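You operate a simulated robot arm through the tools that you are given. There is no shell and no other tool. Be economical: measure what you need, move in short steps, check, and stop when the job is done.

You are at the controls of a simulated robot arm. One attempt, no reset.

TASK
Put things in order on the inner end of the plywood table. At the end: the cream wax bar stands on top of the silver crushed can; the orange tumbler from the inner end of the plywood table stands where the bottle stood; the tin (marked "SEED") from the inner end of the plywood table stands on top of the clear measuring jug; the tape spool stands where the tin stood; the bottle from the inner end of the plywood table stands where the tape spool stood; whatever was shut is shut again. Leave all else as you found it, and nothing knocked over.

Only the result counts: the job must be done as asked and must still hold three seconds after the hand-in. Knocking over, shifting, dropping, spilling or breaking anything else fails it.

THE ROBOT
A 6-joint arm with a two-finger parallel gripper, fixed in place. Base frame: the origin is at the foot of the arm, x ahead of it, y to its left, z up; the work surface is at about z = 82. Units: cm, degrees, N and s.
With the tool pointing down near the work surface it reaches from about 24 to 64 cm from the base axis. Its first joint turns from -66.0 to 66.0 degrees. Payload 2.7 kg.
Tool frame: the origin (TCP) lies between the finger pads and is the grasp point; the fingertips stand 2.3 cm ahead of it; z points along the fingers, y is the line along which they close. Largest opening 9.4 cm; finger width 3.8, thickness 1; the body of the gripper, 5.4 by 9.6 cm, starts 3.9 cm behind the TCP.
Orientation is told as [roll, pitch, yaw] about the base's x, y, z axes, in that order, counted from this pose: with the fingers straight down and closing along the base's y, the tool's x points along the base's -x, its y along +y and its z along -z.

THE INTERFACE
- The arm moves only by the tool play_rows. Its arguments are lists of equal length, an entry for each row: "claw": the finger opening in mm, from 0 to 94; "offset": the shift along the tool's x, y, z in mm, a list of three; "turn": the turn, a rotation vector about the tool's x, y, z in degrees, a list of three. In form: {"claw": [claw, ...], "offset": [[x, y, z], ...], "turn": [[ax, ay, az], ...]}. A call has 1 to 20 rows; each row shifts and turns the commanded pose from where the row before left it, along the tool's axes as they then stand. Rows are played at 5 a second. More than 5 cm and 8.6 degrees between two rows, or a gripper value outside its range, and nothing of the call is played. Where a pose cannot be reached the arm comes as near as it can. A force on the tool above 40 N (or 10 N above the force at the start of the call, whichever is more), or a blocked arm, ends the call early, and 0.2 s more pass. Each finger travels about 4.5 cm/s and halts on what it meets, pressing with about 38 N; the grip force reading is that of the motor and also rises with nothing between the fingers. The clock runs only during rows and for 0.2 s after the last one: add rows that do not move to give the fingers time. It gives the time, the measured TCP pose, the force on the tool (base axes), the opening and the grip force at its end, in the units of the frame above (readings bear some noise), with the torque about the TCP (base axes, N m) and any sound that the robot's microphone picked up.
- Cameras (640 x 400 px; columns grow to the right, rows downward): "scene" is fixed at [7.69, -42.84, 141.77]; the picture's right is [0.78, -0.62, 0.00], its down [-0.28, -0.36, -0.89] and it looks along [0.56, 0.70, -0.46] (base axes); focal length 326 px, centre (320, 200). "wrist" rides on the gripper at [8.6, 1.6, -7.4] in the tool frame; the picture's right is [-0.18, 0.98, 0.00], its down [-0.58, -0.11, -0.81] and it looks along [-0.79, -0.15, 0.59] (tool axes); focal length 243 px, centre (320, 200). There is no depth. A picture from a camera that has moved, and an enlarged one, comes with that camera's place and axes in the base frame and with its lens.
- camera(camera): a new picture of that camera. It takes no simulated time.
- enlarge(camera, box): a new picture of the part [left, top, right, bottom] of that camera's present view, enlarged. It takes no simulated time.
- job_done(): hands the job in; it is judged then, once.

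Go step by step. Nothing tells you positions but the pictures and the camera data: compare them with the known pose of the tool, close in by small moves and look again before you grip or let go. The budget is 120 turns and 64 pictures, counting those below and the enlarged ones. Unless the task says otherwise, let go and move clear before handing in, and close with one line.

The tools are called after "Request:" as name(argument=value, ...) on one line, values as JSON. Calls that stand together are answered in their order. play_rows: Moves the arm, as the interface text tells. Its arguments: {"type":"object","properties":{"claw":{"type":"array"},"offset":{"type":"array"},"turn":{"type":"array"}},"required":["claw","offset","turn"]} The other tools are called the same way: camera (camera) takes a picture; enlarge (camera, box) takes an enlarged picture of a part of a camera's view; job_done () hands the job in.

At the start:

```text
t: 0.0
ee_pos: [41.86, 13.09, 118.72]
ee_rot: [0.2, 0.1, 0.1]
wrist_force: [-0.2, -0.1, -0.6]
wrist_torque: [-0.02, -0.03, -0.03]
width: 9.39
gripper_force: 0.0
```

scene: 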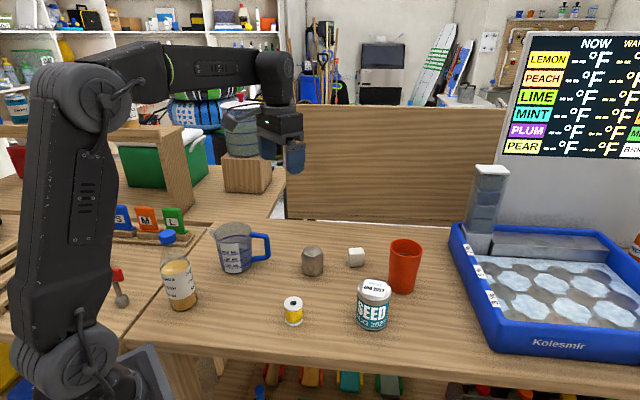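
wrist: 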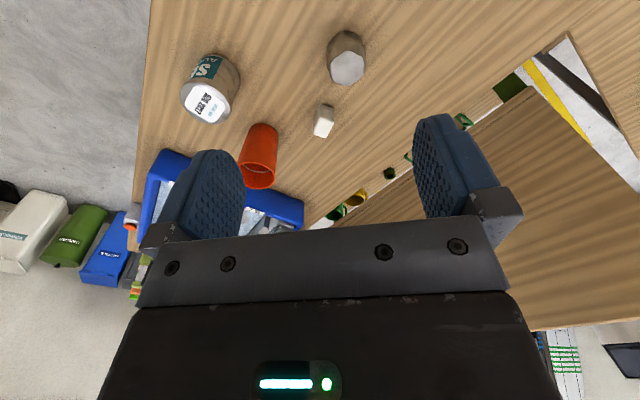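

I see the bottle, measuring jug, crushed can, wax bar, tumbler, SEED tin, and tape spool on the table. I'll enlarge the view to find the base points precisely.

Request:
enlarge(camera="scene", box=[140, 210, 300, 310])

Request:
enlarge(camera="scene", box=[270, 230, 440, 336])

```text
4.00 times, centred on (220, 260) of scene
camera zoom: at [7.69, -42.84, 141.77], right [0.78, -0.62, 0.0], down [-0.28, -0.36, -0.89], along [0.56, 0.7, -0.46], focal length 1305 px, centre (720, -40)
```

zoom: 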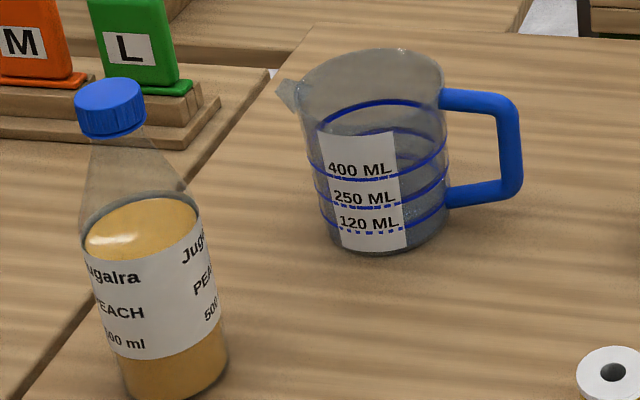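

```text
3.76 times, centred on (355, 283) of scene
camera zoom: at [7.69, -42.84, 141.77], right [0.78, -0.62, 0.0], down [-0.28, -0.36, -0.89], along [0.56, 0.7, -0.46], focal length 1229 px, centre (188, -112)
```

zoom: 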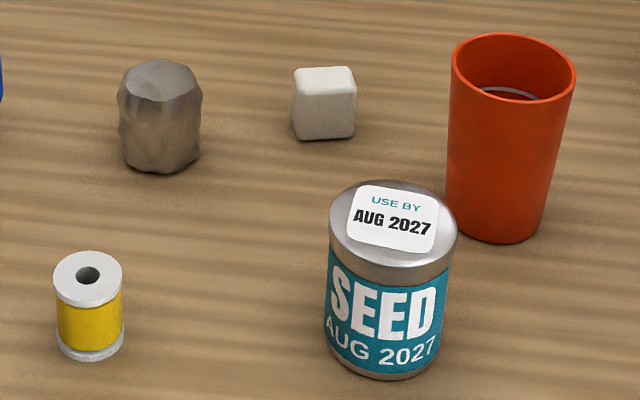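

Estimates from the scene view, as (x, y) in cm:
- bottle (19, 26)
- jug (36, 32)
- can (52, 16)
- wax bar (63, 10)
- tumbler (66, -4)
- tin (52, -7)
- spool (38, 4)

I'll move the wrist camera to look at the jug and its top.

Request:
play_rows(claw=[94, 94, 94, 94, 94, 94, 94, 94, 94, 94, 94], offset=[[37, 7, 22], [37, 7, 22], [37, 7, 22], [37, 7, 22], [0, 0, 0], [0, 0, 0], [0, 0, 0], [0, 0, 0], [0, 0, 0], [0, 0, 0], [0, 0, 0]], turn=[[0, 0, 0], [0, 0, 0], [0, 0, 0], [0, 0, 0], [0, 0, -8.5], [0, 0, -8.5], [0, 0, -8.5], [0, 0, -8.5], [0, 0, -8.5], [0, 0, -8.5], [0, 0, 0]])

Request:
camera(camera="wrist")

```text
t: 2.4
ee_pos: [27.24, 15.97, 109.84]
ee_rot: [0.0, 0.1, 51.2]
wrist_force: [0.5, 0.2, 0.0]
wrist_torque: [-0.05, -0.03, 0.01]
width: 9.4
gripper_force: 0.2
```

```text
59 pictures are left
camera wrist: at [20.4, 10.17, 117.26], right [-0.65, 0.76, 0.0], down [0.45, 0.38, 0.81], along [0.61, 0.52, -0.59], focal length 243 px, centre (320, 200)
```

wrist: 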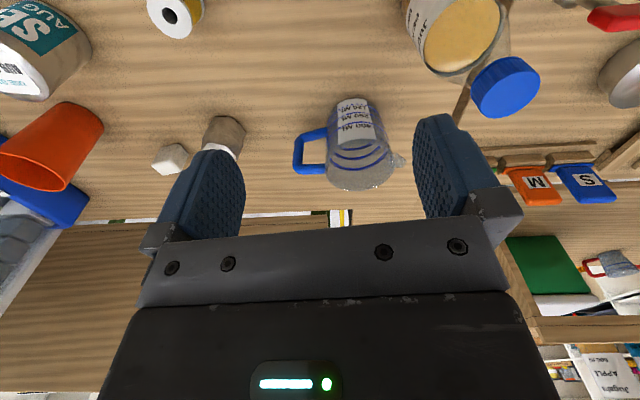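

The wrist picture is upside down, with image-down being base-up. I'll enlarge the jug.

Request:
enlarge(camera="wrist", box=[280, 85, 420, 195])

Request:
enlarge(camera="wrist", box=[0, 80, 250, 230])

```text
3.64 times, centred on (350, 140) of wrist
camera zoom: at [20.4, 10.17, 117.26], right [-0.65, 0.76, 0.0], down [0.45, 0.38, 0.81], along [0.61, 0.52, -0.59], focal length 882 px, centre (211, 418)
```

zoom: 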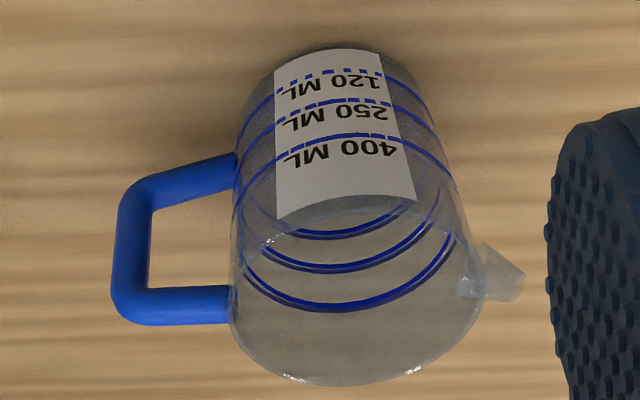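

```text
2.56 times, centred on (125, 155) of wrist
camera zoom: at [20.4, 10.17, 117.26], right [-0.65, 0.76, 0.0], down [0.45, 0.38, 0.81], along [0.61, 0.52, -0.59], focal length 621 px, centre (819, 315)
```

zoom: 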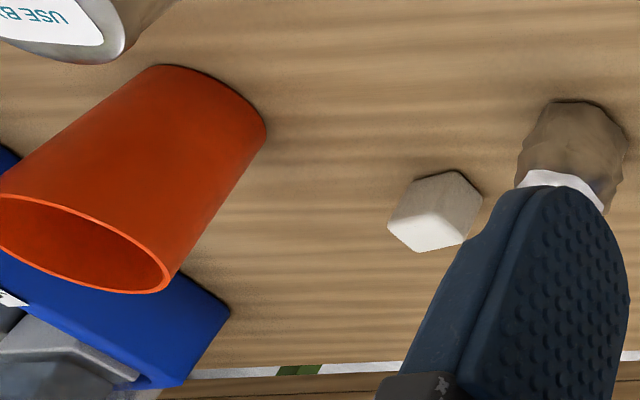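

The jug centre looks to be near (35.4, 30.2), with the rim at about z 93.5 and about 10 cm across. I'll move above it to see whether the mouth is open.

Request:
play_rows(claw=[94, 94, 94, 94, 94], offset=[[-40, 6, 14], [-40, 6, 14], [-40, 6, 14], [-42, 7, 14], [0, 0, 0]], turn=[[0, 0, 0], [0, 0, 0], [0, 0, 0], [0, 0, 0], [0, 0, 0]])

Request:
camera(camera="wrist")

```text
t: 3.6
ee_pos: [35.31, 30.13, 104.1]
ee_rot: [-0.1, 0.0, 51.1]
wrist_force: [0.6, 0.4, 0.3]
wrist_torque: [-0.01, 0.02, -0.02]
width: 9.39
gripper_force: 0.0
```

```text
56 pictures are left
camera wrist: at [28.6, 24.4, 111.63], right [-0.65, 0.76, 0.0], down [0.45, 0.38, 0.81], along [0.61, 0.52, -0.59], focal length 243 px, centre (320, 200)
```

wrist: 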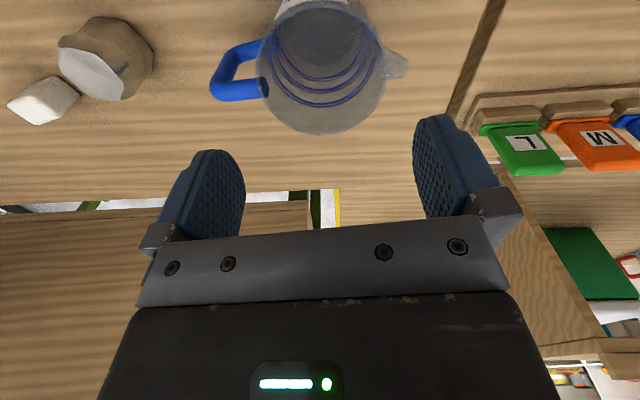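

Request:
enlarge(camera="wrist", box=[200, 0, 430, 140])

Request:
enlarge(camera="wrist", box=[0, 10, 180, 130])

```text
2.78 times, centred on (315, 70) of wrist
camera zoom: at [28.6, 24.4, 111.63], right [-0.65, 0.76, 0.0], down [0.45, 0.38, 0.81], along [0.61, 0.52, -0.59], focal length 675 px, centre (334, 562)
```

zoom: 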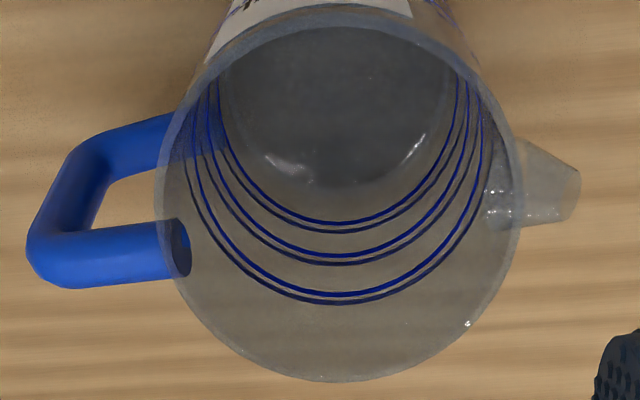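

```text
3.33 times, centred on (90, 70) of wrist
camera zoom: at [28.6, 24.4, 111.63], right [-0.65, 0.76, 0.0], down [0.45, 0.38, 0.81], along [0.61, 0.52, -0.59], focal length 809 px, centre (1087, 633)
```

zoom: 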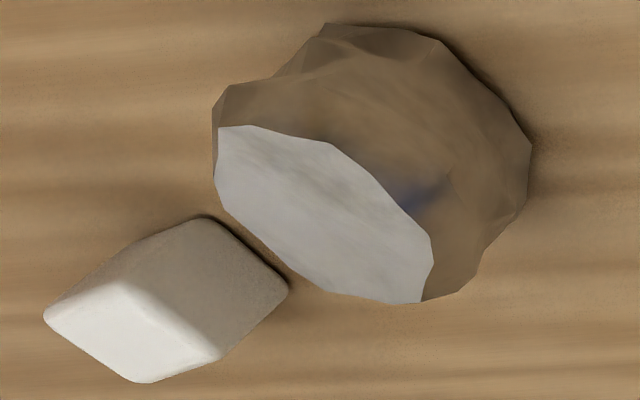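

The jug appears open with thin clear walls, but the tin is narrower than its mouth. I'll probe its centre gently with closed fingers to find out whether the top is solid.

Request:
play_rows(claw=[0, 0, 0, 0, 0, 0, 0, 0, 0, 0, 0, 0, 0], offset=[[6, 2, 0], [0, 0, 0], [0, 0, 0], [0, 0, 0], [0, 0, 0], [0, 0, 0], [0, 0, 20], [0, 0, 20], [0, 0, 20], [0, 0, 10], [0, 0, 10], [0, 0, 5], [0, 0, 5]], turn=[[0, 0, 0], [0, 0, 0], [0, 0, 0], [0, 0, 0], [0, 0, 0], [0, 0, 0], [0, 0, 0], [0, 0, 0], [0, 0, 0], [0, 0, 0], [0, 0, 0], [0, 0, 0], [0, 0, 0]])

Request:
camera(camera="scene")

```text
t: 6.5
ee_pos: [35.01, 29.77, 95.8]
ee_rot: [-0.1, -0.2, 51.1]
wrist_force: [0.1, 1.0, 4.3]
wrist_torque: [-0.07, 0.03, 0.04]
width: 0.0
gripper_force: 38.3
stopped in row 13: the force on the tool passed its limit at 45 N (the readings are from after the stop); the commanded pose is now the measured one
```

```text
53 pictures are left
```

scene: 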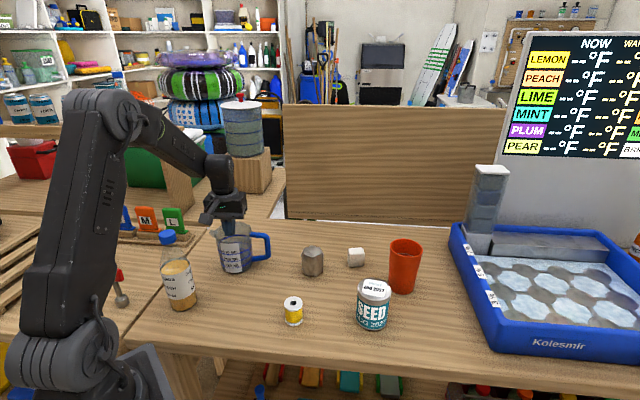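

The jug top is solid at z ≈ 93.5, so the tin can stand there. Next I'll go above the tin, fingers opening on the way.

Request:
play_rows(claw=[0, 0, 0, 94, 94, 94, 94, 94, 94, 94, 94, 94, 94, 94, 94, 94, 94, 94, 94], offset=[[0, 0, -45], [0, 0, -45], [0, 0, -30], [0, 0, 0], [0, 0, 0], [0, 0, 0], [0, 0, 0], [0, 0, 0], [0, 0, 0], [-18, -41, 0], [-18, -41, 0], [-18, -41, 0], [-18, -41, 0], [-18, -41, 0], [-18, -41, 0], [-18, -41, 0], [-18, -41, 0], [-18, -41, 0], [0, 0, 0]], turn=[[0, 0, 0], [0, 0, 0], [0, 0, 0], [0, 0, 8.5], [0, 0, 8.5], [0, 0, 8.5], [0, 0, 8.5], [0, 0, 8.5], [0, 0, 8.5], [0, 0, 0], [0, 0, 0], [0, 0, 0], [0, 0, 0], [0, 0, 0], [0, 0, 0], [0, 0, 0], [0, 0, 0], [0, 0, 0], [0, 0, 0]])

Request:
camera(camera="wrist")

```text
t: 10.5
ee_pos: [51.08, -7.13, 107.6]
ee_rot: [0.1, -0.2, 0.1]
wrist_force: [0.1, 0.6, -0.7]
wrist_torque: [0.01, 0.04, 0.01]
width: 9.42
gripper_force: 0.1
```

```text
52 pictures are left
camera wrist: at [42.34, -5.65, 115.05], right [0.18, 0.98, 0.0], down [0.58, -0.11, 0.81], along [0.79, -0.15, -0.59], focal length 243 px, centre (320, 200)
```

wrist: 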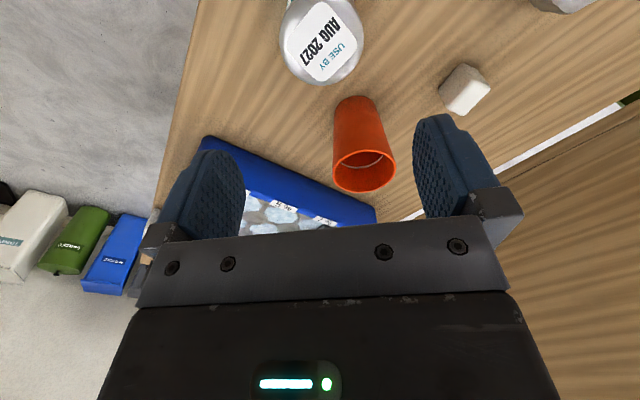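

The tin top is centred near (51.8, -7.4). I'll align and descend part way, then check.

Request:
play_rows(claw=[94, 94, 94, 94], offset=[[-7, -3, 30], [0, 0, 40], [0, 0, 30], [0, 0, 0]], turn=[[0, 0, 0], [0, 0, 0], [0, 0, 0], [0, 0, 0]])

Request:
camera(camera="wrist")

```text
t: 11.5
ee_pos: [51.77, -7.36, 97.69]
ee_rot: [0.2, -0.1, 0.1]
wrist_force: [-0.6, -0.9, -0.3]
wrist_torque: [0.0, 0.01, 0.01]
width: 9.42
gripper_force: 0.0
```

```text
51 pictures are left
camera wrist: at [43.08, -5.81, 104.95], right [0.18, 0.98, 0.0], down [0.58, -0.11, 0.81], along [0.8, -0.15, -0.59], focal length 243 px, centre (320, 200)
```

wrist: 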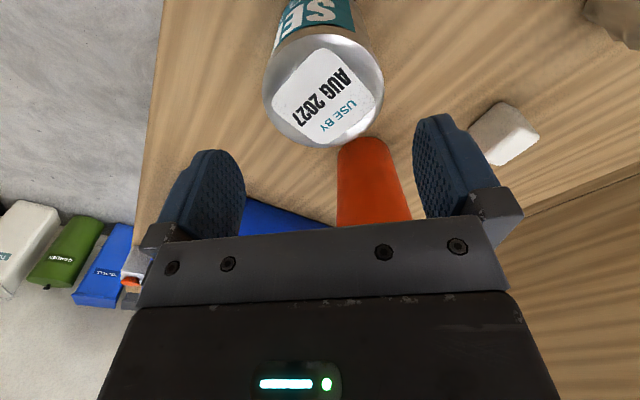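

The tin is aligned under the tool at about (51.6, -7.15). I'll descend and grip.

Request:
play_rows(claw=[94, 94, 94, 94, 60, 60, 60, 60, 60], offset=[[0, 2, 30], [0, 0, 30], [0, 0, 30], [0, 0, 12], [0, 0, 0], [0, 0, 0], [0, 0, 0], [0, 0, 0], [0, 0, 0]], turn=[[0, 0, 0], [0, 0, 0], [0, 0, 0], [0, 0, 0], [0, 0, 0], [0, 0, 0], [0, 0, 0], [0, 0, 0], [0, 0, 0]])

Request:
camera(camera="wrist")

Request:
camera(camera="scene")

```text
t: 13.5
ee_pos: [51.84, -7.09, 87.57]
ee_rot: [0.1, -0.3, 0.1]
wrist_force: [2.7, 4.2, 9.2]
wrist_torque: [-0.12, -0.03, 0.04]
width: 7.26
gripper_force: 37.5
```

```text
50 pictures are left
camera wrist: at [43.17, -5.6, 94.92], right [0.18, 0.98, 0.0], down [0.58, -0.11, 0.81], along [0.8, -0.15, -0.59], focal length 243 px, centre (320, 200)
```

wrist: 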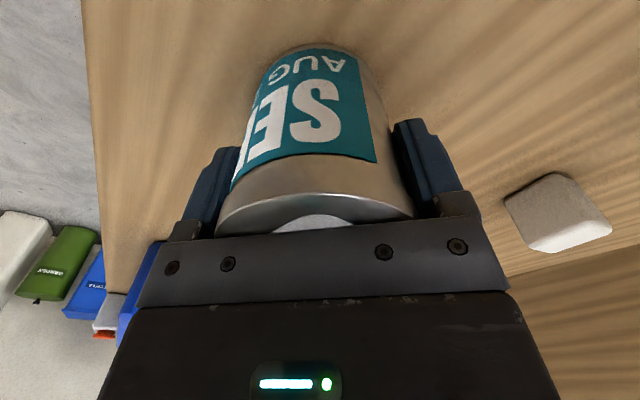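

```text
49 pictures are left
```

scene: 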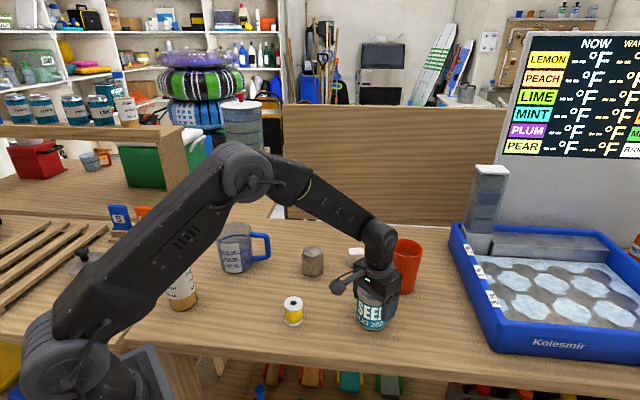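

The tin is gripped (7.26 cm wide), so its spot is (51.85, -7.1). I'll lift it and carry it to above the jug.

Request:
play_rows(claw=[60, 60, 60, 60, 60, 60, 60, 60, 60, 60, 60, 60, 60, 60], offset=[[0, 0, -20], [0, 0, -40], [0, 0, -50], [0, 0, -50], [19, 41, 0], [19, 41, 0], [19, 41, 0], [19, 41, 0], [19, 41, 0], [19, 41, 0], [19, 41, 0], [19, 41, 0], [18, 41, 0], [0, 0, 0]], turn=[[0, 0, 0], [0, 0, 0], [0, 0, 0], [0, 0, 0], [0, 0, 0], [0, 0, 0], [0, 0, 0], [0, 0, 0], [0, 0, 0], [0, 0, 0], [0, 0, 0], [0, 0, 0], [0, 0, 0], [0, 0, 0]])

Request:
camera(camera="wrist")

Request:
enlarge(camera="scene", box=[160, 170, 320, 270])

```text
t: 16.5
ee_pos: [34.77, 29.8, 103.51]
ee_rot: [0.2, -0.3, 0.0]
wrist_force: [0.0, -1.4, -2.7]
wrist_torque: [-0.04, -0.01, 0.01]
width: 7.24
gripper_force: 38.1
```

```text
48 pictures are left
camera wrist: at [26.02, 31.24, 110.9], right [0.18, 0.98, 0.0], down [0.58, -0.11, 0.81], along [0.79, -0.15, -0.59], focal length 243 px, centre (320, 200)
```

wrist: 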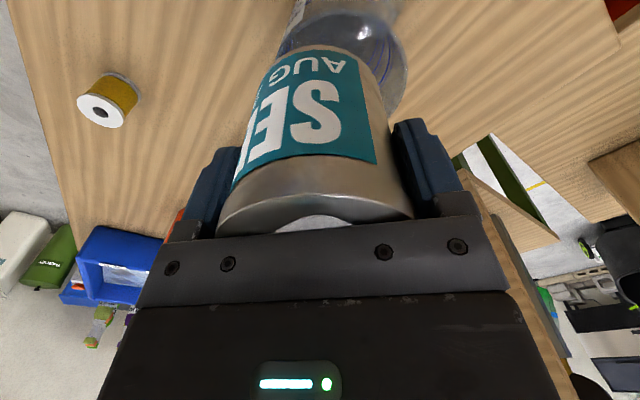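

```text
4.00 times, centred on (240, 220) of scene
camera zoom: at [7.69, -42.84, 141.77], right [0.78, -0.62, 0.0], down [-0.28, -0.36, -0.89], along [0.56, 0.7, -0.46], focal length 1305 px, centre (640, 120)
```

zoom: 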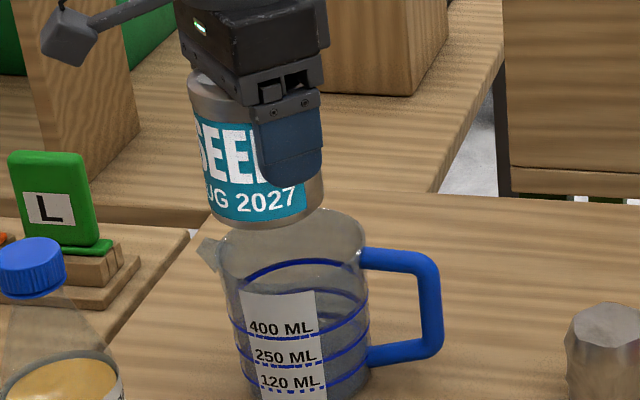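

The tin and jug alignment needs checking, so I'll zoom the wrist view.

Request:
enlarge(camera="wrist", box=[240, 0, 440, 125])

```text
3.20 times, centred on (340, 62) of wrist
camera zoom: at [26.02, 31.24, 110.9], right [0.18, 0.98, 0.0], down [0.58, -0.11, 0.81], along [0.79, -0.15, -0.59], focal length 776 px, centre (256, 640)
```

zoom: 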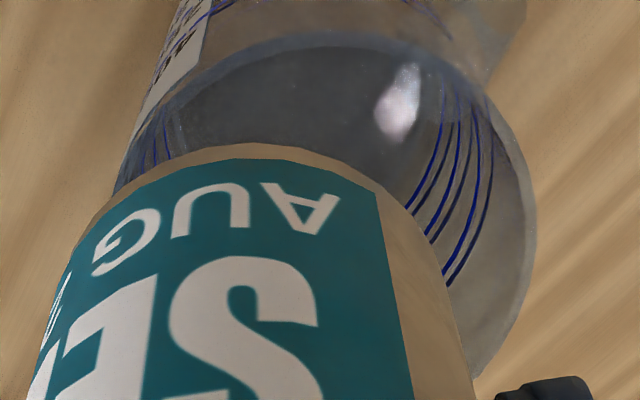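

Combining both views, the jug centre is near (36.1, 30.5). I'll shift and lower the tin to just above the jug top.

Request:
play_rows(claw=[60, 60, 60, 60, 60], offset=[[-13, 7, 0], [0, 0, 20], [0, 0, 18], [0, 0, 4], [0, 0, 0]], turn=[[0, 0, 0], [0, 0, 0], [0, 0, 0], [0, 0, 0], [0, 0, 0]])

Request:
enlarge(camera="wrist", box=[220, 0, 420, 125])

Request:
enlarge(camera="scene", box=[190, 200, 290, 280])

```text
t: 17.7
ee_pos: [36.08, 30.36, 99.39]
ee_rot: [0.1, -0.2, 0.1]
wrist_force: [0.4, -0.3, -2.2]
wrist_torque: [-0.03, -0.05, 0.0]
width: 7.26
gripper_force: 37.8
```

```text
3.20 times, centred on (320, 62) of wrist
camera zoom: at [27.39, 31.86, 106.64], right [0.18, 0.98, 0.0], down [0.58, -0.11, 0.81], along [0.79, -0.15, -0.59], focal length 776 px, centre (320, 640)
```

zoom: 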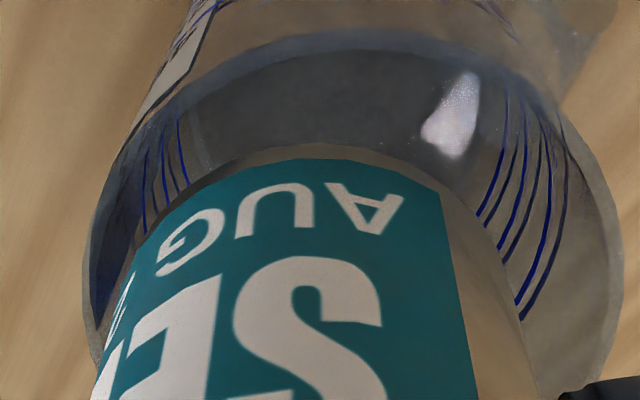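

```text
5.00 times, centred on (240, 240) of scene
camera zoom: at [7.69, -42.84, 141.77], right [0.78, -0.62, 0.0], down [-0.28, -0.36, -0.89], along [0.56, 0.7, -0.46], focal length 1632 px, centre (720, 0)
```

zoom: 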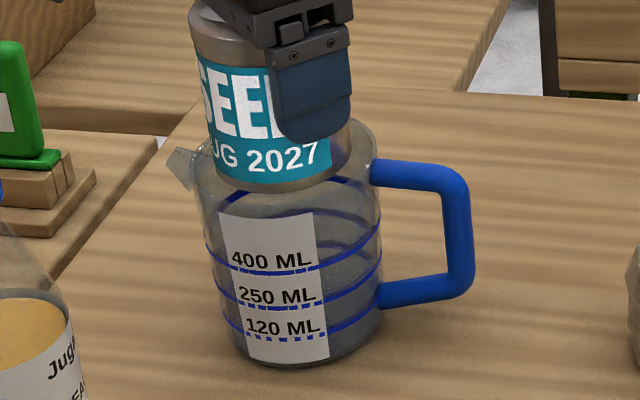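

The tin is roughly over the jug, with bottom at z ≈ 93.8. I'll shift slightly and descend in tiny steps to contact.

Request:
play_rows(claw=[60, 60, 60, 60, 60], offset=[[3, 3, 0], [0, 0, 2], [0, 0, 2], [0, 0, 1], [0, 0, 0]], turn=[[0, 0, 0], [0, 0, 0], [0, 0, 0], [0, 0, 0], [0, 0, 0]])

```text
t: 18.9
ee_pos: [35.76, 30.7, 99.03]
ee_rot: [0.3, -0.3, 0.0]
wrist_force: [-2.6, -6.3, 29.5]
wrist_torque: [-0.83, 0.51, 0.02]
width: 7.23
gripper_force: 38.1
```

Contact made at z ≈ 93.5. I'll relax the pressure a little, then check the force.

Request:
play_rows(claw=[60, 60], offset=[[0, 0, -1.5], [0, 0, 0]], turn=[[0, 0, 0], [0, 0, 0]])

```text
t: 19.5
ee_pos: [35.8, 30.61, 99.04]
ee_rot: [0.2, -0.2, 0.0]
wrist_force: [2.2, -4.9, 22.6]
wrist_torque: [-0.62, -0.1, 0.0]
width: 7.28
gripper_force: 37.8
```

Request:
play_rows(claw=[60, 60, 60], offset=[[0, 0, -3], [0, 0, -1], [0, 0, 0]], turn=[[0, 0, 0], [0, 0, 0], [0, 0, 0]])

```text
t: 20.3
ee_pos: [35.77, 30.8, 99.29]
ee_rot: [0.1, 0.0, 0.0]
wrist_force: [0.0, 0.4, -2.2]
wrist_torque: [0.0, 0.0, -0.02]
width: 7.24
gripper_force: 38.2
```

The tin is hovering about 2 mm up. I'll touch down lightly, open gradually, and rise.

Request:
play_rows(claw=[60, 60, 75, 80, 88, 94, 94, 94, 94, 94], offset=[[0, 0, 1.5], [0, 0, 0.5], [0, 0, 0], [0, 0, 0], [0, 0, 0], [0, 0, 0], [0, 0, -5], [0, 0, -20], [0, 0, -40], [0, 0, -40]], turn=[[0, 0, 0], [0, 0, 0], [0, 0, 0], [0, 0, 0], [0, 0, 0], [0, 0, 0], [0, 0, 0], [0, 0, 0], [0, 0, 0], [0, 0, 0]])

Request:
camera(camera="wrist")

Request:
camera(camera="scene")

```text
t: 22.5
ee_pos: [35.75, 30.66, 109.62]
ee_rot: [0.0, -0.2, -0.2]
wrist_force: [0.0, 0.3, 0.6]
wrist_torque: [-0.01, -0.02, 0.02]
width: 9.39
gripper_force: 0.0
```

```text
43 pictures are left
camera wrist: at [26.99, 32.22, 117.06], right [0.18, 0.98, 0.0], down [0.58, -0.11, 0.81], along [0.79, -0.15, -0.59], focal length 243 px, centre (320, 200)
```

wrist: 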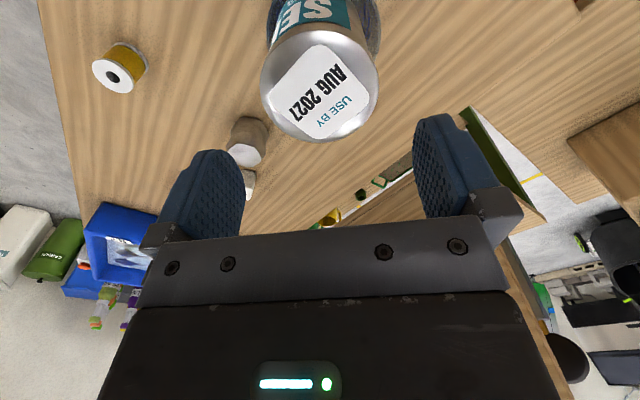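

```text
42 pictures are left
```

scene: 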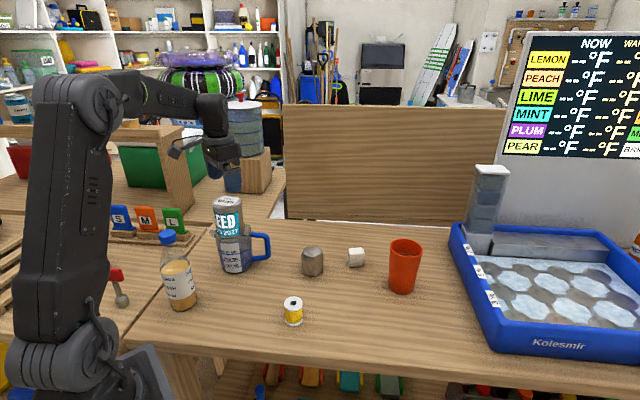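

The tin stands on the jug. Next is the spool, near (37.5, 4.6), so I'll move above it.

Request:
play_rows(claw=[94, 94, 94, 94, 94, 94, 94, 94, 94, 94], offset=[[-3, -43, 0], [-3, -43, 0], [-3, -44, 0], [-3, -44, 0], [-3, -44, 0], [-3, -44, 0], [0, 0, 40], [0, 0, 40], [0, 0, 30], [0, 0, 0]], turn=[[0, 0, 0], [0, 0, 0], [0, 0, 0], [0, 0, 0], [0, 0, 0], [0, 0, 0], [0, 0, 0], [0, 0, 0], [0, 0, 0], [0, 0, 0]])

Request:
camera(camera="wrist")

```text
t: 24.7
ee_pos: [37.58, 4.57, 98.49]
ee_rot: [0.2, -0.2, 0.0]
wrist_force: [0.0, 0.6, -0.9]
wrist_torque: [-0.01, 0.0, 0.01]
width: 9.4
gripper_force: 0.1
```

```text
41 pictures are left
camera wrist: at [28.86, 6.0, 105.89], right [0.18, 0.98, 0.0], down [0.58, -0.11, 0.81], along [0.8, -0.15, -0.59], focal length 243 px, centre (320, 200)
```

wrist: 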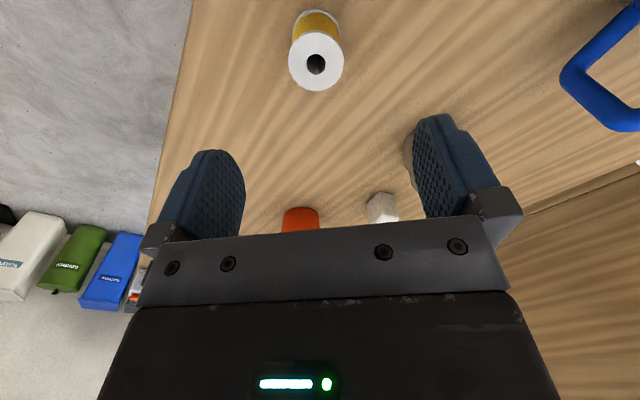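

The spool centre is about (37.45, 4.1). I'll align, descend and grip.

Request:
play_rows(claw=[94, 94, 94, 94, 94, 30, 30, 30, 30, 30, 30], offset=[[1, -4.5, 30], [0, 0, 40], [0, 0, 40], [0, 0, 20], [0, 0, 0], [0, 0, 0], [0, 0, 0], [0, 0, 0], [0, 0, 0], [0, 0, 0], [0, 0, 0]], turn=[[0, 0, 0], [0, 0, 0], [0, 0, 0], [0, 0, 0], [0, 0, 0], [0, 0, 0], [0, 0, 0], [0, 0, 0], [0, 0, 0], [0, 0, 0], [0, 0, 0]])

Request:
camera(camera="wrist")

```text
t: 27.1
ee_pos: [37.57, 4.04, 85.61]
ee_rot: [0.1, -0.2, -0.1]
wrist_force: [0.9, -0.6, 0.8]
wrist_torque: [-0.02, 0.0, 0.01]
width: 3.6
gripper_force: 38.1
```

```text
40 pictures are left
camera wrist: at [28.83, 5.57, 92.95], right [0.18, 0.98, 0.0], down [0.58, -0.11, 0.81], along [0.79, -0.15, -0.59], focal length 243 px, centre (320, 200)
```

wrist: 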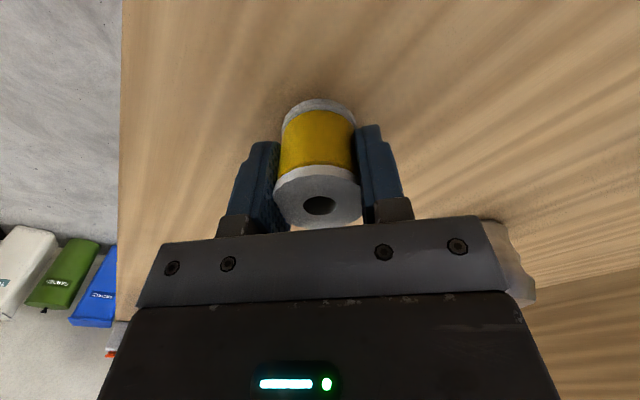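

The spool is gripped; its spot is (37.3, 4.0). I'll carry it to the tin's spot at (51.85, -7.1).

Request:
play_rows(claw=[30, 30, 30, 30, 30, 30, 30, 30, 30], offset=[[0, 0, -20], [0, 0, -40], [-36.4, -27.8, 0], [-36.4, -27.8, 0], [-36.4, -27.8, 0], [-36.4, -27.8, 0], [0, 0, 0], [0, 0, 40], [0, 0, 0]], turn=[[0, 0, 0], [0, 0, 0], [0, 0, 0], [0, 0, 0], [0, 0, 0], [0, 0, 0], [0, 0, 0], [0, 0, 0], [0, 0, 0]])

Request:
camera(camera="wrist")

```text
t: 29.1
ee_pos: [52.09, -7.11, 87.61]
ee_rot: [0.1, -0.2, 0.0]
wrist_force: [1.1, 0.7, -1.0]
wrist_torque: [0.01, -0.03, 0.02]
width: 3.61
gripper_force: 38.1
```

```text
39 pictures are left
camera wrist: at [43.38, -5.53, 94.95], right [0.18, 0.98, 0.0], down [0.58, -0.11, 0.81], along [0.79, -0.15, -0.59], focal length 243 px, centre (320, 200)
```

wrist: 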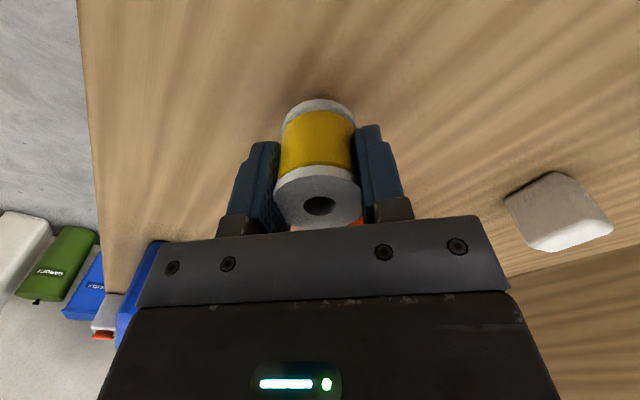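

Lowering the spool the last 2 cm, then releasing.

Request:
play_rows(claw=[30, 30, 30, 30, 45, 55, 75, 94, 94, 94, 94], offset=[[0, 0, 15], [0, 0, 3], [0, 0, 1.5], [0, 0, 0], [0, 0, 0], [0, 0, 0], [0, 0, 0], [0, 0, 0], [0, 0, -30], [0, 0, -45], [0, 0, -45]], turn=[[0, 0, 0], [0, 0, 0], [0, 0, 0], [0, 0, 0], [0, 0, 0], [0, 0, 0], [0, 0, 0], [0, 0, 0], [0, 0, 0], [0, 0, 0], [0, 0, 0]])

Request:
camera(camera="wrist")

```text
t: 31.5
ee_pos: [52.18, -7.02, 97.66]
ee_rot: [0.1, -0.1, -0.1]
wrist_force: [0.3, 0.7, 0.2]
wrist_torque: [-0.02, 0.0, 0.0]
width: 9.42
gripper_force: 0.1
```

```text
38 pictures are left
camera wrist: at [43.38, -5.45, 105.05], right [0.18, 0.98, 0.0], down [0.58, -0.11, 0.81], along [0.79, -0.15, -0.59], focal length 243 px, centre (320, 200)
```

wrist: 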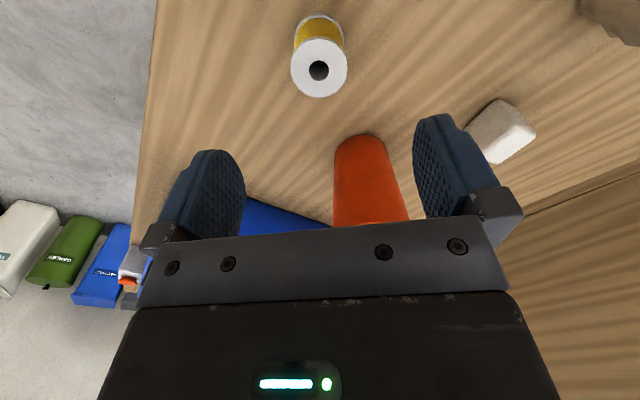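

The spool stands in the tin's old place. Next I'll look at the wax bar from nearer.

Request:
play_rows(claw=[94, 94, 94, 94, 94, 94], offset=[[0, 0, -45], [-10, 40, 0], [-15, 40, 0], [-15, 40, 0], [-15, 40, 0], [0, 0, 0]], turn=[[0, 0, 0], [0, 0, 0], [0, 0, 0], [0, 0, 0], [0, 0, 0], [0, 0, 0]])

Request:
camera(camera="wrist")

Request:
enlarge(camera="wrist", box=[240, 0, 440, 125])

```text
t: 32.9
ee_pos: [57.41, 8.85, 102.24]
ee_rot: [0.1, -0.2, 0.0]
wrist_force: [-0.2, -0.3, 0.5]
wrist_torque: [-0.01, 0.03, -0.01]
width: 9.38
gripper_force: 0.2
```

```text
37 pictures are left
camera wrist: at [48.83, 10.42, 109.54], right [0.18, 0.98, 0.0], down [0.58, -0.11, 0.81], along [0.79, -0.15, -0.59], focal length 243 px, centre (320, 200)
```

wrist: 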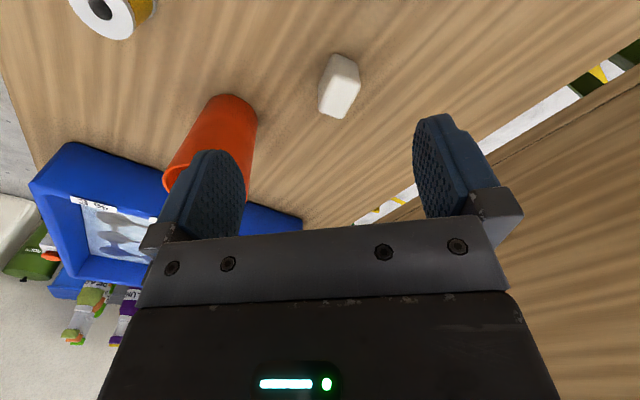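

```text
3.20 times, centred on (340, 62) of wrist
camera zoom: at [48.83, 10.42, 109.54], right [0.18, 0.98, 0.0], down [0.58, -0.11, 0.81], along [0.79, -0.15, -0.59], focal length 776 px, centre (256, 640)
```

zoom: 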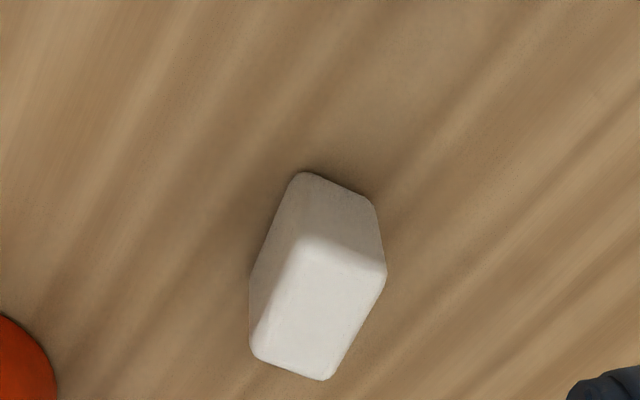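

The bar is about 2.7 × 4 × 4.4 cm, centred near (62.8, 9.7), with its long axis at about -34°. I'll turn the tool to match and go above it.

Request:
play_rows(claw=[94, 94, 94, 94, 94, 94, 94, 94, 94], offset=[[0, 0, 0], [0, 0, 0], [0, 0, 0], [0, 0, 0], [-20, 18.5, 0], [-20, 18.5, 0], [0, 0, 45], [0, 0, 40], [0, 0, 0]], turn=[[0, 0, 8.5], [0, 0, 8.5], [0, 0, 8.5], [0, 0, 8.5], [0, 0, 0], [0, 0, 0], [0, 0, 0], [0, 0, 0], [0, 0, 0]])

Request:
camera(camera="wrist")

```text
t: 34.9
ee_pos: [62.18, 9.56, 93.49]
ee_rot: [0.2, -0.1, -34.1]
wrist_force: [0.0, -0.8, -0.1]
wrist_torque: [0.01, 0.0, -0.01]
width: 9.4
gripper_force: 0.2
out of reach, approached as far as the arm can: row 6
```

```text
35 pictures are left
camera wrist: at [55.83, 15.67, 100.88], right [0.7, 0.71, 0.0], down [0.42, -0.42, 0.81], along [0.58, -0.56, -0.59], focal length 243 px, centre (320, 200)
```

wrist: 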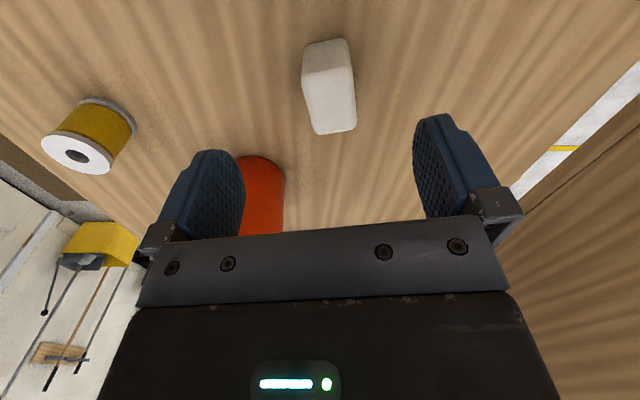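

The bar centre is about (62.95, 9.95), close to the reach limit. I'll descend with a small shift and check the pose.

Request:
play_rows(claw=[94, 94, 94, 94], offset=[[0, 0, 30], [0, 0, 25], [-4, 7, 0], [0, 0, 0]], turn=[[0, 0, 0], [0, 0, 0], [0, 0, 0], [0, 0, 0]])

Request:
camera(camera="wrist")

```text
t: 35.9
ee_pos: [62.92, 9.97, 88.07]
ee_rot: [0.2, -0.1, -34.0]
wrist_force: [-0.8, 0.2, -0.2]
wrist_torque: [-0.02, -0.02, 0.0]
width: 9.39
gripper_force: 0.2
```

```text
34 pictures are left
camera wrist: at [56.61, 16.03, 95.42], right [0.7, 0.71, 0.0], down [0.42, -0.42, 0.81], along [0.58, -0.56, -0.59], focal length 243 px, centre (320, 200)
```

wrist: 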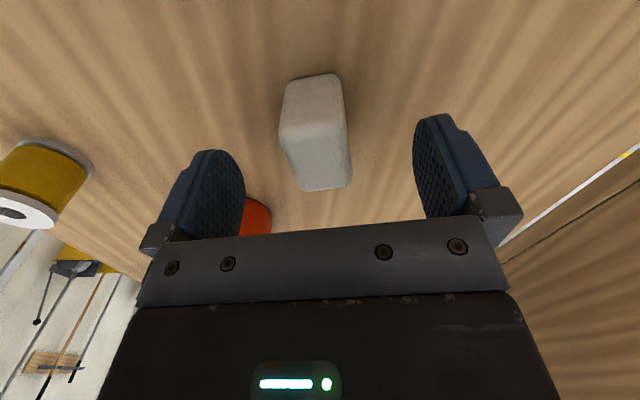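

Well aligned between the fingers. I'll go down the last 3 cm and grip.

Request:
play_rows(claw=[94, 94, 94, 15, 15, 15, 15, 15, 15, 15, 15], offset=[[0, 0, 20], [0, 0, 10], [0, 0, 0], [0, 0, 0], [0, 0, 0], [0, 0, 0], [0, 0, 0], [0, 0, 0], [0, 0, 0], [0, 0, 0], [0, 0, -10]], turn=[[0, 0, 0], [0, 0, 0], [0, 0, 0], [0, 0, 0], [0, 0, 0], [0, 0, 0], [0, 0, 0], [0, 0, 0], [0, 0, 0], [0, 0, 0], [0, 0, 0]])

Request:
camera(camera="wrist")

```text
t: 38.3
ee_pos: [62.93, 9.96, 86.07]
ee_rot: [0.2, 0.0, -34.0]
wrist_force: [0.1, -0.3, -1.0]
wrist_torque: [0.0, 0.01, 0.0]
width: 3.14
gripper_force: 38.2
```

```text
33 pictures are left
camera wrist: at [56.64, 16.02, 93.46], right [0.7, 0.71, 0.0], down [0.42, -0.42, 0.81], along [0.58, -0.56, -0.59], focal length 243 px, centre (320, 200)
```

wrist: 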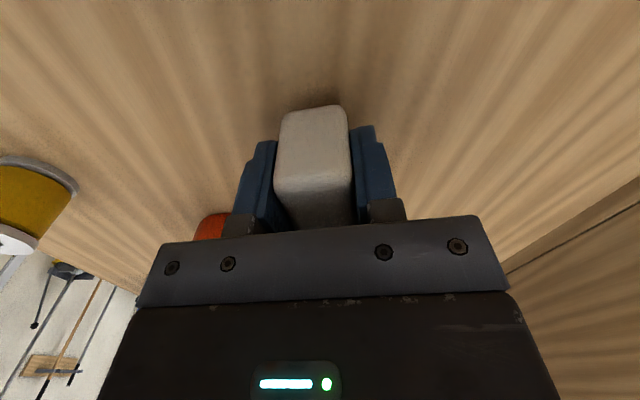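

The bar is held (3.14 cm wide), with its bottom 3.07 cm below the TCP. I'll retreat, lift, and go above the can.

Request:
play_rows(claw=[15, 15, 15, 15, 15, 15, 15], offset=[[0, 0, -25], [20, -3, -30], [26, -4.5, -35], [26, -4.5, -35], [26, -4.5, -30], [27, -4.5, -15], [0, 0, 0]], turn=[[0, 0, 0], [0, 0, 0], [0, 0, 0], [0, 0, 0], [0, 0, 0], [0, 0, 0], [0, 0, 0]])

Request:
camera(camera="wrist")

Request:
enlarge(camera="wrist", box=[240, 0, 400, 100])

Request:
enlarge(camera="scene", box=[260, 190, 400, 280])

```text
t: 39.9
ee_pos: [51.3, 15.14, 103.11]
ee_rot: [0.2, -0.2, -34.0]
wrist_force: [0.3, -0.5, -0.1]
wrist_torque: [0.02, 0.0, 0.0]
width: 3.18
gripper_force: 38.1
```

```text
32 pictures are left
camera wrist: at [45.04, 21.21, 110.46], right [0.7, 0.71, 0.0], down [0.42, -0.42, 0.81], along [0.58, -0.56, -0.59], focal length 243 px, centre (320, 200)
```

wrist: 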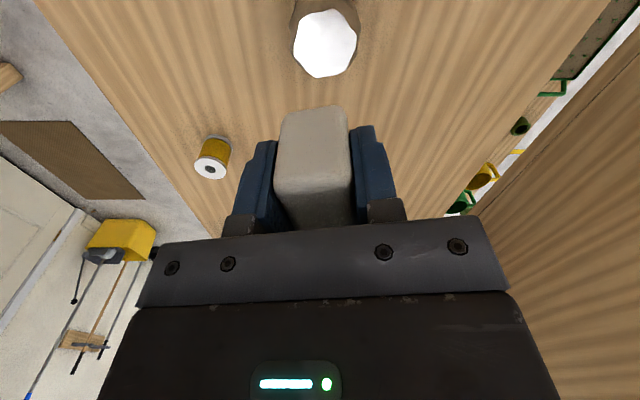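

```text
4.00 times, centred on (320, 50) of wrist
camera zoom: at [45.04, 21.21, 110.46], right [0.7, 0.71, 0.0], down [0.42, -0.42, 0.81], along [0.58, -0.56, -0.59], focal length 970 px, centre (320, 800)
```

zoom: 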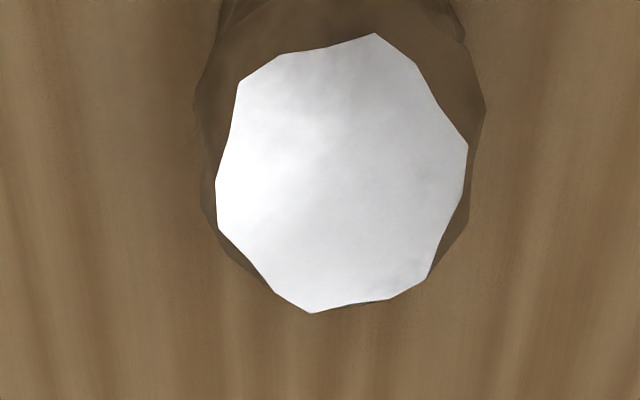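

```text
4.44 times, centred on (330, 235) of scene
camera zoom: at [7.69, -42.84, 141.77], right [0.78, -0.62, 0.0], down [-0.28, -0.36, -0.89], along [0.56, 0.7, -0.46], focal length 1450 px, centre (276, 44)
```

zoom: 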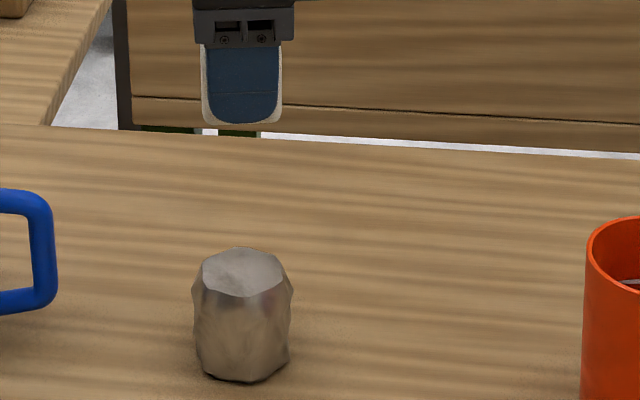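

The can's flat top is centred near (51.5, 15.75) at z ≈ 88.4. I'll shift and lower to about 1 cm above it.

Request:
play_rows(claw=[15, 15, 15, 15, 15], offset=[[1.7, 6.1, 0], [0, 0, 40], [0, 0, 40], [0, 0, 22], [0, 0, 0]], turn=[[0, 0, 0], [0, 0, 0], [0, 0, 0], [0, 0, 0], [0, 0, 0]])

Request:
enlarge(camera="wrist", box=[220, 60, 420, 185])

Request:
enlarge(camera="scene", box=[260, 200, 380, 280])

```text
t: 41.1
ee_pos: [51.56, 15.8, 92.91]
ee_rot: [0.2, -0.1, -34.0]
wrist_force: [-0.5, -0.6, -0.3]
wrist_torque: [0.02, -0.01, -0.03]
width: 3.16
gripper_force: 38.8
```

```text
3.20 times, centred on (320, 122) of wrist
camera zoom: at [45.28, 21.92, 100.17], right [0.7, 0.71, 0.0], down [0.42, -0.42, 0.81], along [0.58, -0.56, -0.59], focal length 776 px, centre (320, 448)
```

zoom: 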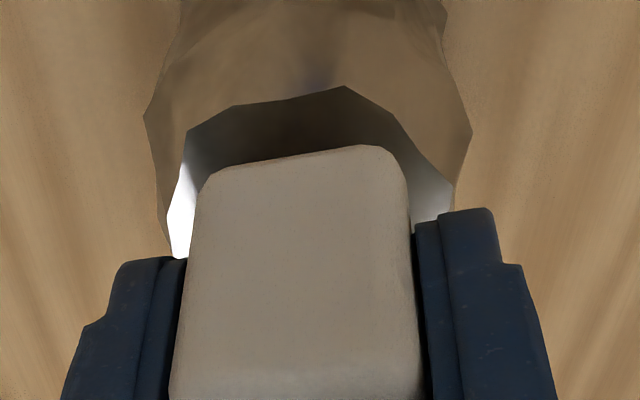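

```text
5.00 times, centred on (320, 240) of scene
camera zoom: at [7.69, -42.84, 141.77], right [0.78, -0.62, 0.0], down [-0.28, -0.36, -0.89], along [0.56, 0.7, -0.46], focal length 1632 px, centre (320, 0)
```

zoom: 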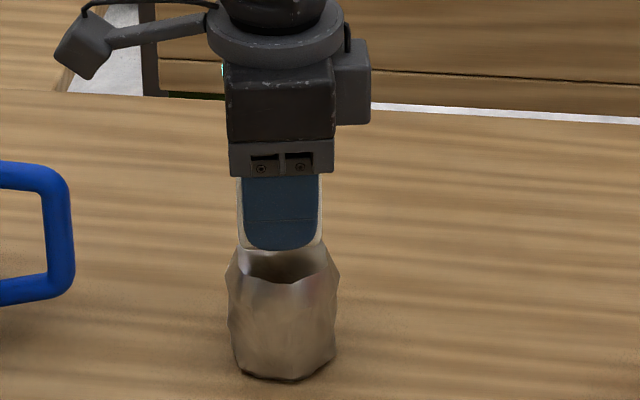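

Alignment looks good in both views. I'll lower in small steps to contact.

Request:
play_rows(claw=[15, 15, 15, 15], offset=[[0, 0, 7], [0, 0, 2], [0, 0, 2], [0, 0, 0]], turn=[[0, 0, 0], [0, 0, 0], [0, 0, 0], [0, 0, 0]])

```text
t: 42.1
ee_pos: [51.62, 15.91, 91.77]
ee_rot: [0.2, -0.1, -33.9]
wrist_force: [-0.1, 0.0, -0.6]
wrist_torque: [-0.02, -0.01, 0.01]
width: 3.15
gripper_force: 38.2
```

Request:
play_rows(claw=[15, 15, 15, 15], offset=[[0, 0, 1.5], [0, 0, 1.5], [0, 0, 1], [0, 0, 0]], turn=[[0, 0, 0], [0, 0, 0], [0, 0, 0], [0, 0, 0]])

Request:
enlarge(camera="scene", box=[260, 200, 380, 280])

```text
t: 43.1
ee_pos: [51.71, 15.91, 91.72]
ee_rot: [0.6, -0.3, -33.9]
wrist_force: [-3.1, -0.8, 24.1]
wrist_torque: [-0.12, 0.34, -0.03]
width: 3.12
gripper_force: 37.9
```

```text
5.00 times, centred on (320, 240) of scene
camera zoom: at [7.64, -42.86, 141.77], right [0.78, -0.62, 0.0], down [-0.28, -0.36, -0.89], along [0.56, 0.7, -0.46], focal length 1632 px, centre (320, 0)
```

zoom: 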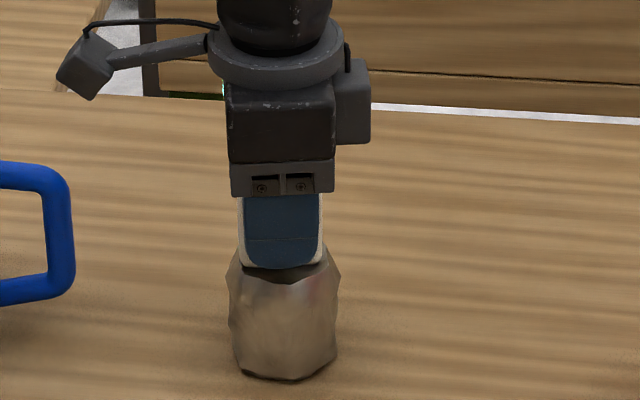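

Contact at the can's top (z ≈ 88.65). I'll relieve the pressure, open slowly, and rise.

Request:
play_rows(claw=[15, 15, 36, 42, 60, 80, 94, 94, 94, 94], offset=[[0, 0, -3], [0, 0, 0], [0, 0, 0], [0, 0, 0], [0, 0, 0], [0, 0, 0], [0, 0, 0], [0, 0, -20], [0, 0, -45], [0, 0, -45]], turn=[[0, 0, 0], [0, 0, 0], [0, 0, 0], [0, 0, 0], [0, 0, 0], [0, 0, 0], [0, 0, 0], [0, 0, 0], [0, 0, 0], [0, 0, 0]])

Request:
camera(camera="wrist")

Request:
enlarge(camera="scene", box=[150, 190, 390, 330])

```text
t: 45.3
ee_pos: [51.57, 15.69, 102.64]
ee_rot: [0.2, -0.1, -33.9]
wrist_force: [-1.1, 0.4, 0.2]
wrist_torque: [0.0, 0.01, -0.03]
width: 9.42
gripper_force: 0.0
```

```text
26 pictures are left
camera wrist: at [45.2, 21.84, 110.02], right [0.7, 0.71, 0.0], down [0.42, -0.42, 0.81], along [0.58, -0.56, -0.59], focal length 243 px, centre (320, 200)
```

wrist: 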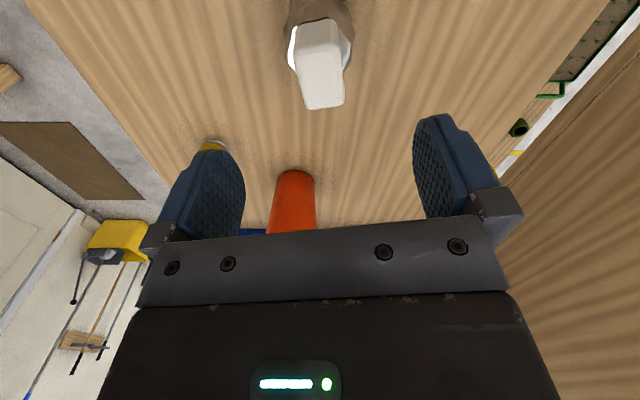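

```text
2.67 times, centred on (270, 260) of scene
camera zoom: at [7.68, -42.85, 141.77], right [0.78, -0.62, 0.0], down [-0.28, -0.36, -0.89], along [0.56, 0.7, -0.46], focal length 870 px, centre (453, 40)
```

zoom: 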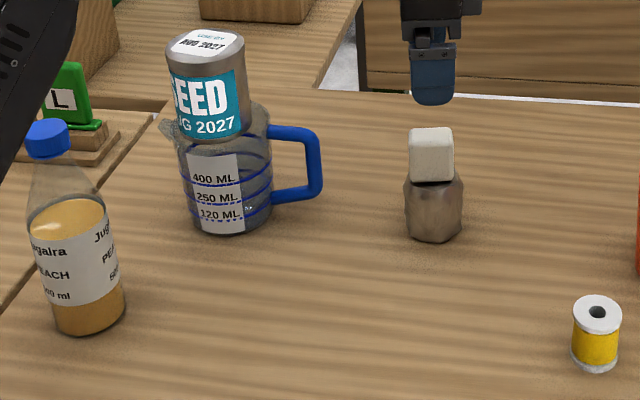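

The bar stands on the can, and everything else looks fine. Next is the bottle near (18.9, 25.4): I'll rise, turn, and go above its cap.

Request:
play_rows(claw=[94, 94, 94, 94, 94, 94, 94, 94, 94, 94, 94, 94, 94, 94, 94, 94, 94, 94, 94], offset=[[0, 0, -35], [0, 0, -35], [0, 0, -35], [0, 0, 0], [0, 0, 0], [0, 0, 0], [0, 0, 0], [0, 0, 0], [0, 0, 0], [0, 0, 0], [16.3, 39.4, 0], [16.3, 39.4, 0], [16.3, 39.4, 0], [16.3, 39.4, 0], [16.3, 39.4, 0], [16.3, 39.4, 0], [16.3, 39.4, 0], [16.3, 39.4, 0], [0, 0, 0]], turn=[[0, 0, -8.5], [0, 0, -8.5], [0, 0, -8.5], [0, 0, -8.5], [0, 0, -8.5], [0, 0, -8.5], [0, 0, -8.5], [0, 0, -8.5], [0, 0, -8.5], [0, 0, -8.5], [0, 0, 0], [0, 0, 0], [0, 0, 0], [0, 0, 0], [0, 0, 0], [0, 0, 0], [0, 0, 0], [0, 0, 0], [0, 0, 0]])

Request:
camera(camera="wrist")

```text
t: 49.3
ee_pos: [18.66, 25.46, 113.06]
ee_rot: [-0.1, -0.2, 51.0]
wrist_force: [-0.1, 0.0, -0.7]
wrist_torque: [0.0, 0.01, 0.02]
width: 9.41
gripper_force: 0.0
```

```text
24 pictures are left
camera wrist: at [11.88, 19.65, 120.4], right [-0.65, 0.76, 0.0], down [0.45, 0.38, 0.81], along [0.62, 0.52, -0.59], focal length 243 px, centre (320, 200)
```

wrist: 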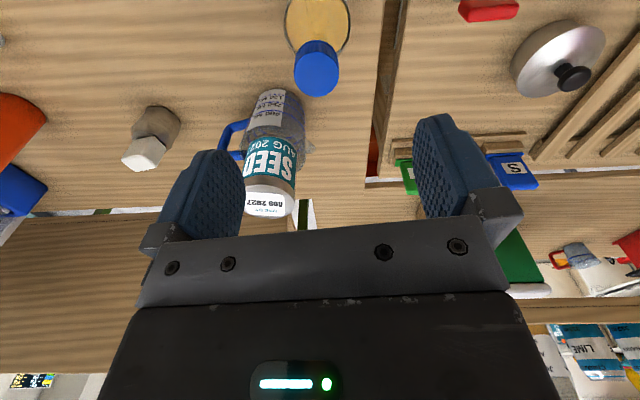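

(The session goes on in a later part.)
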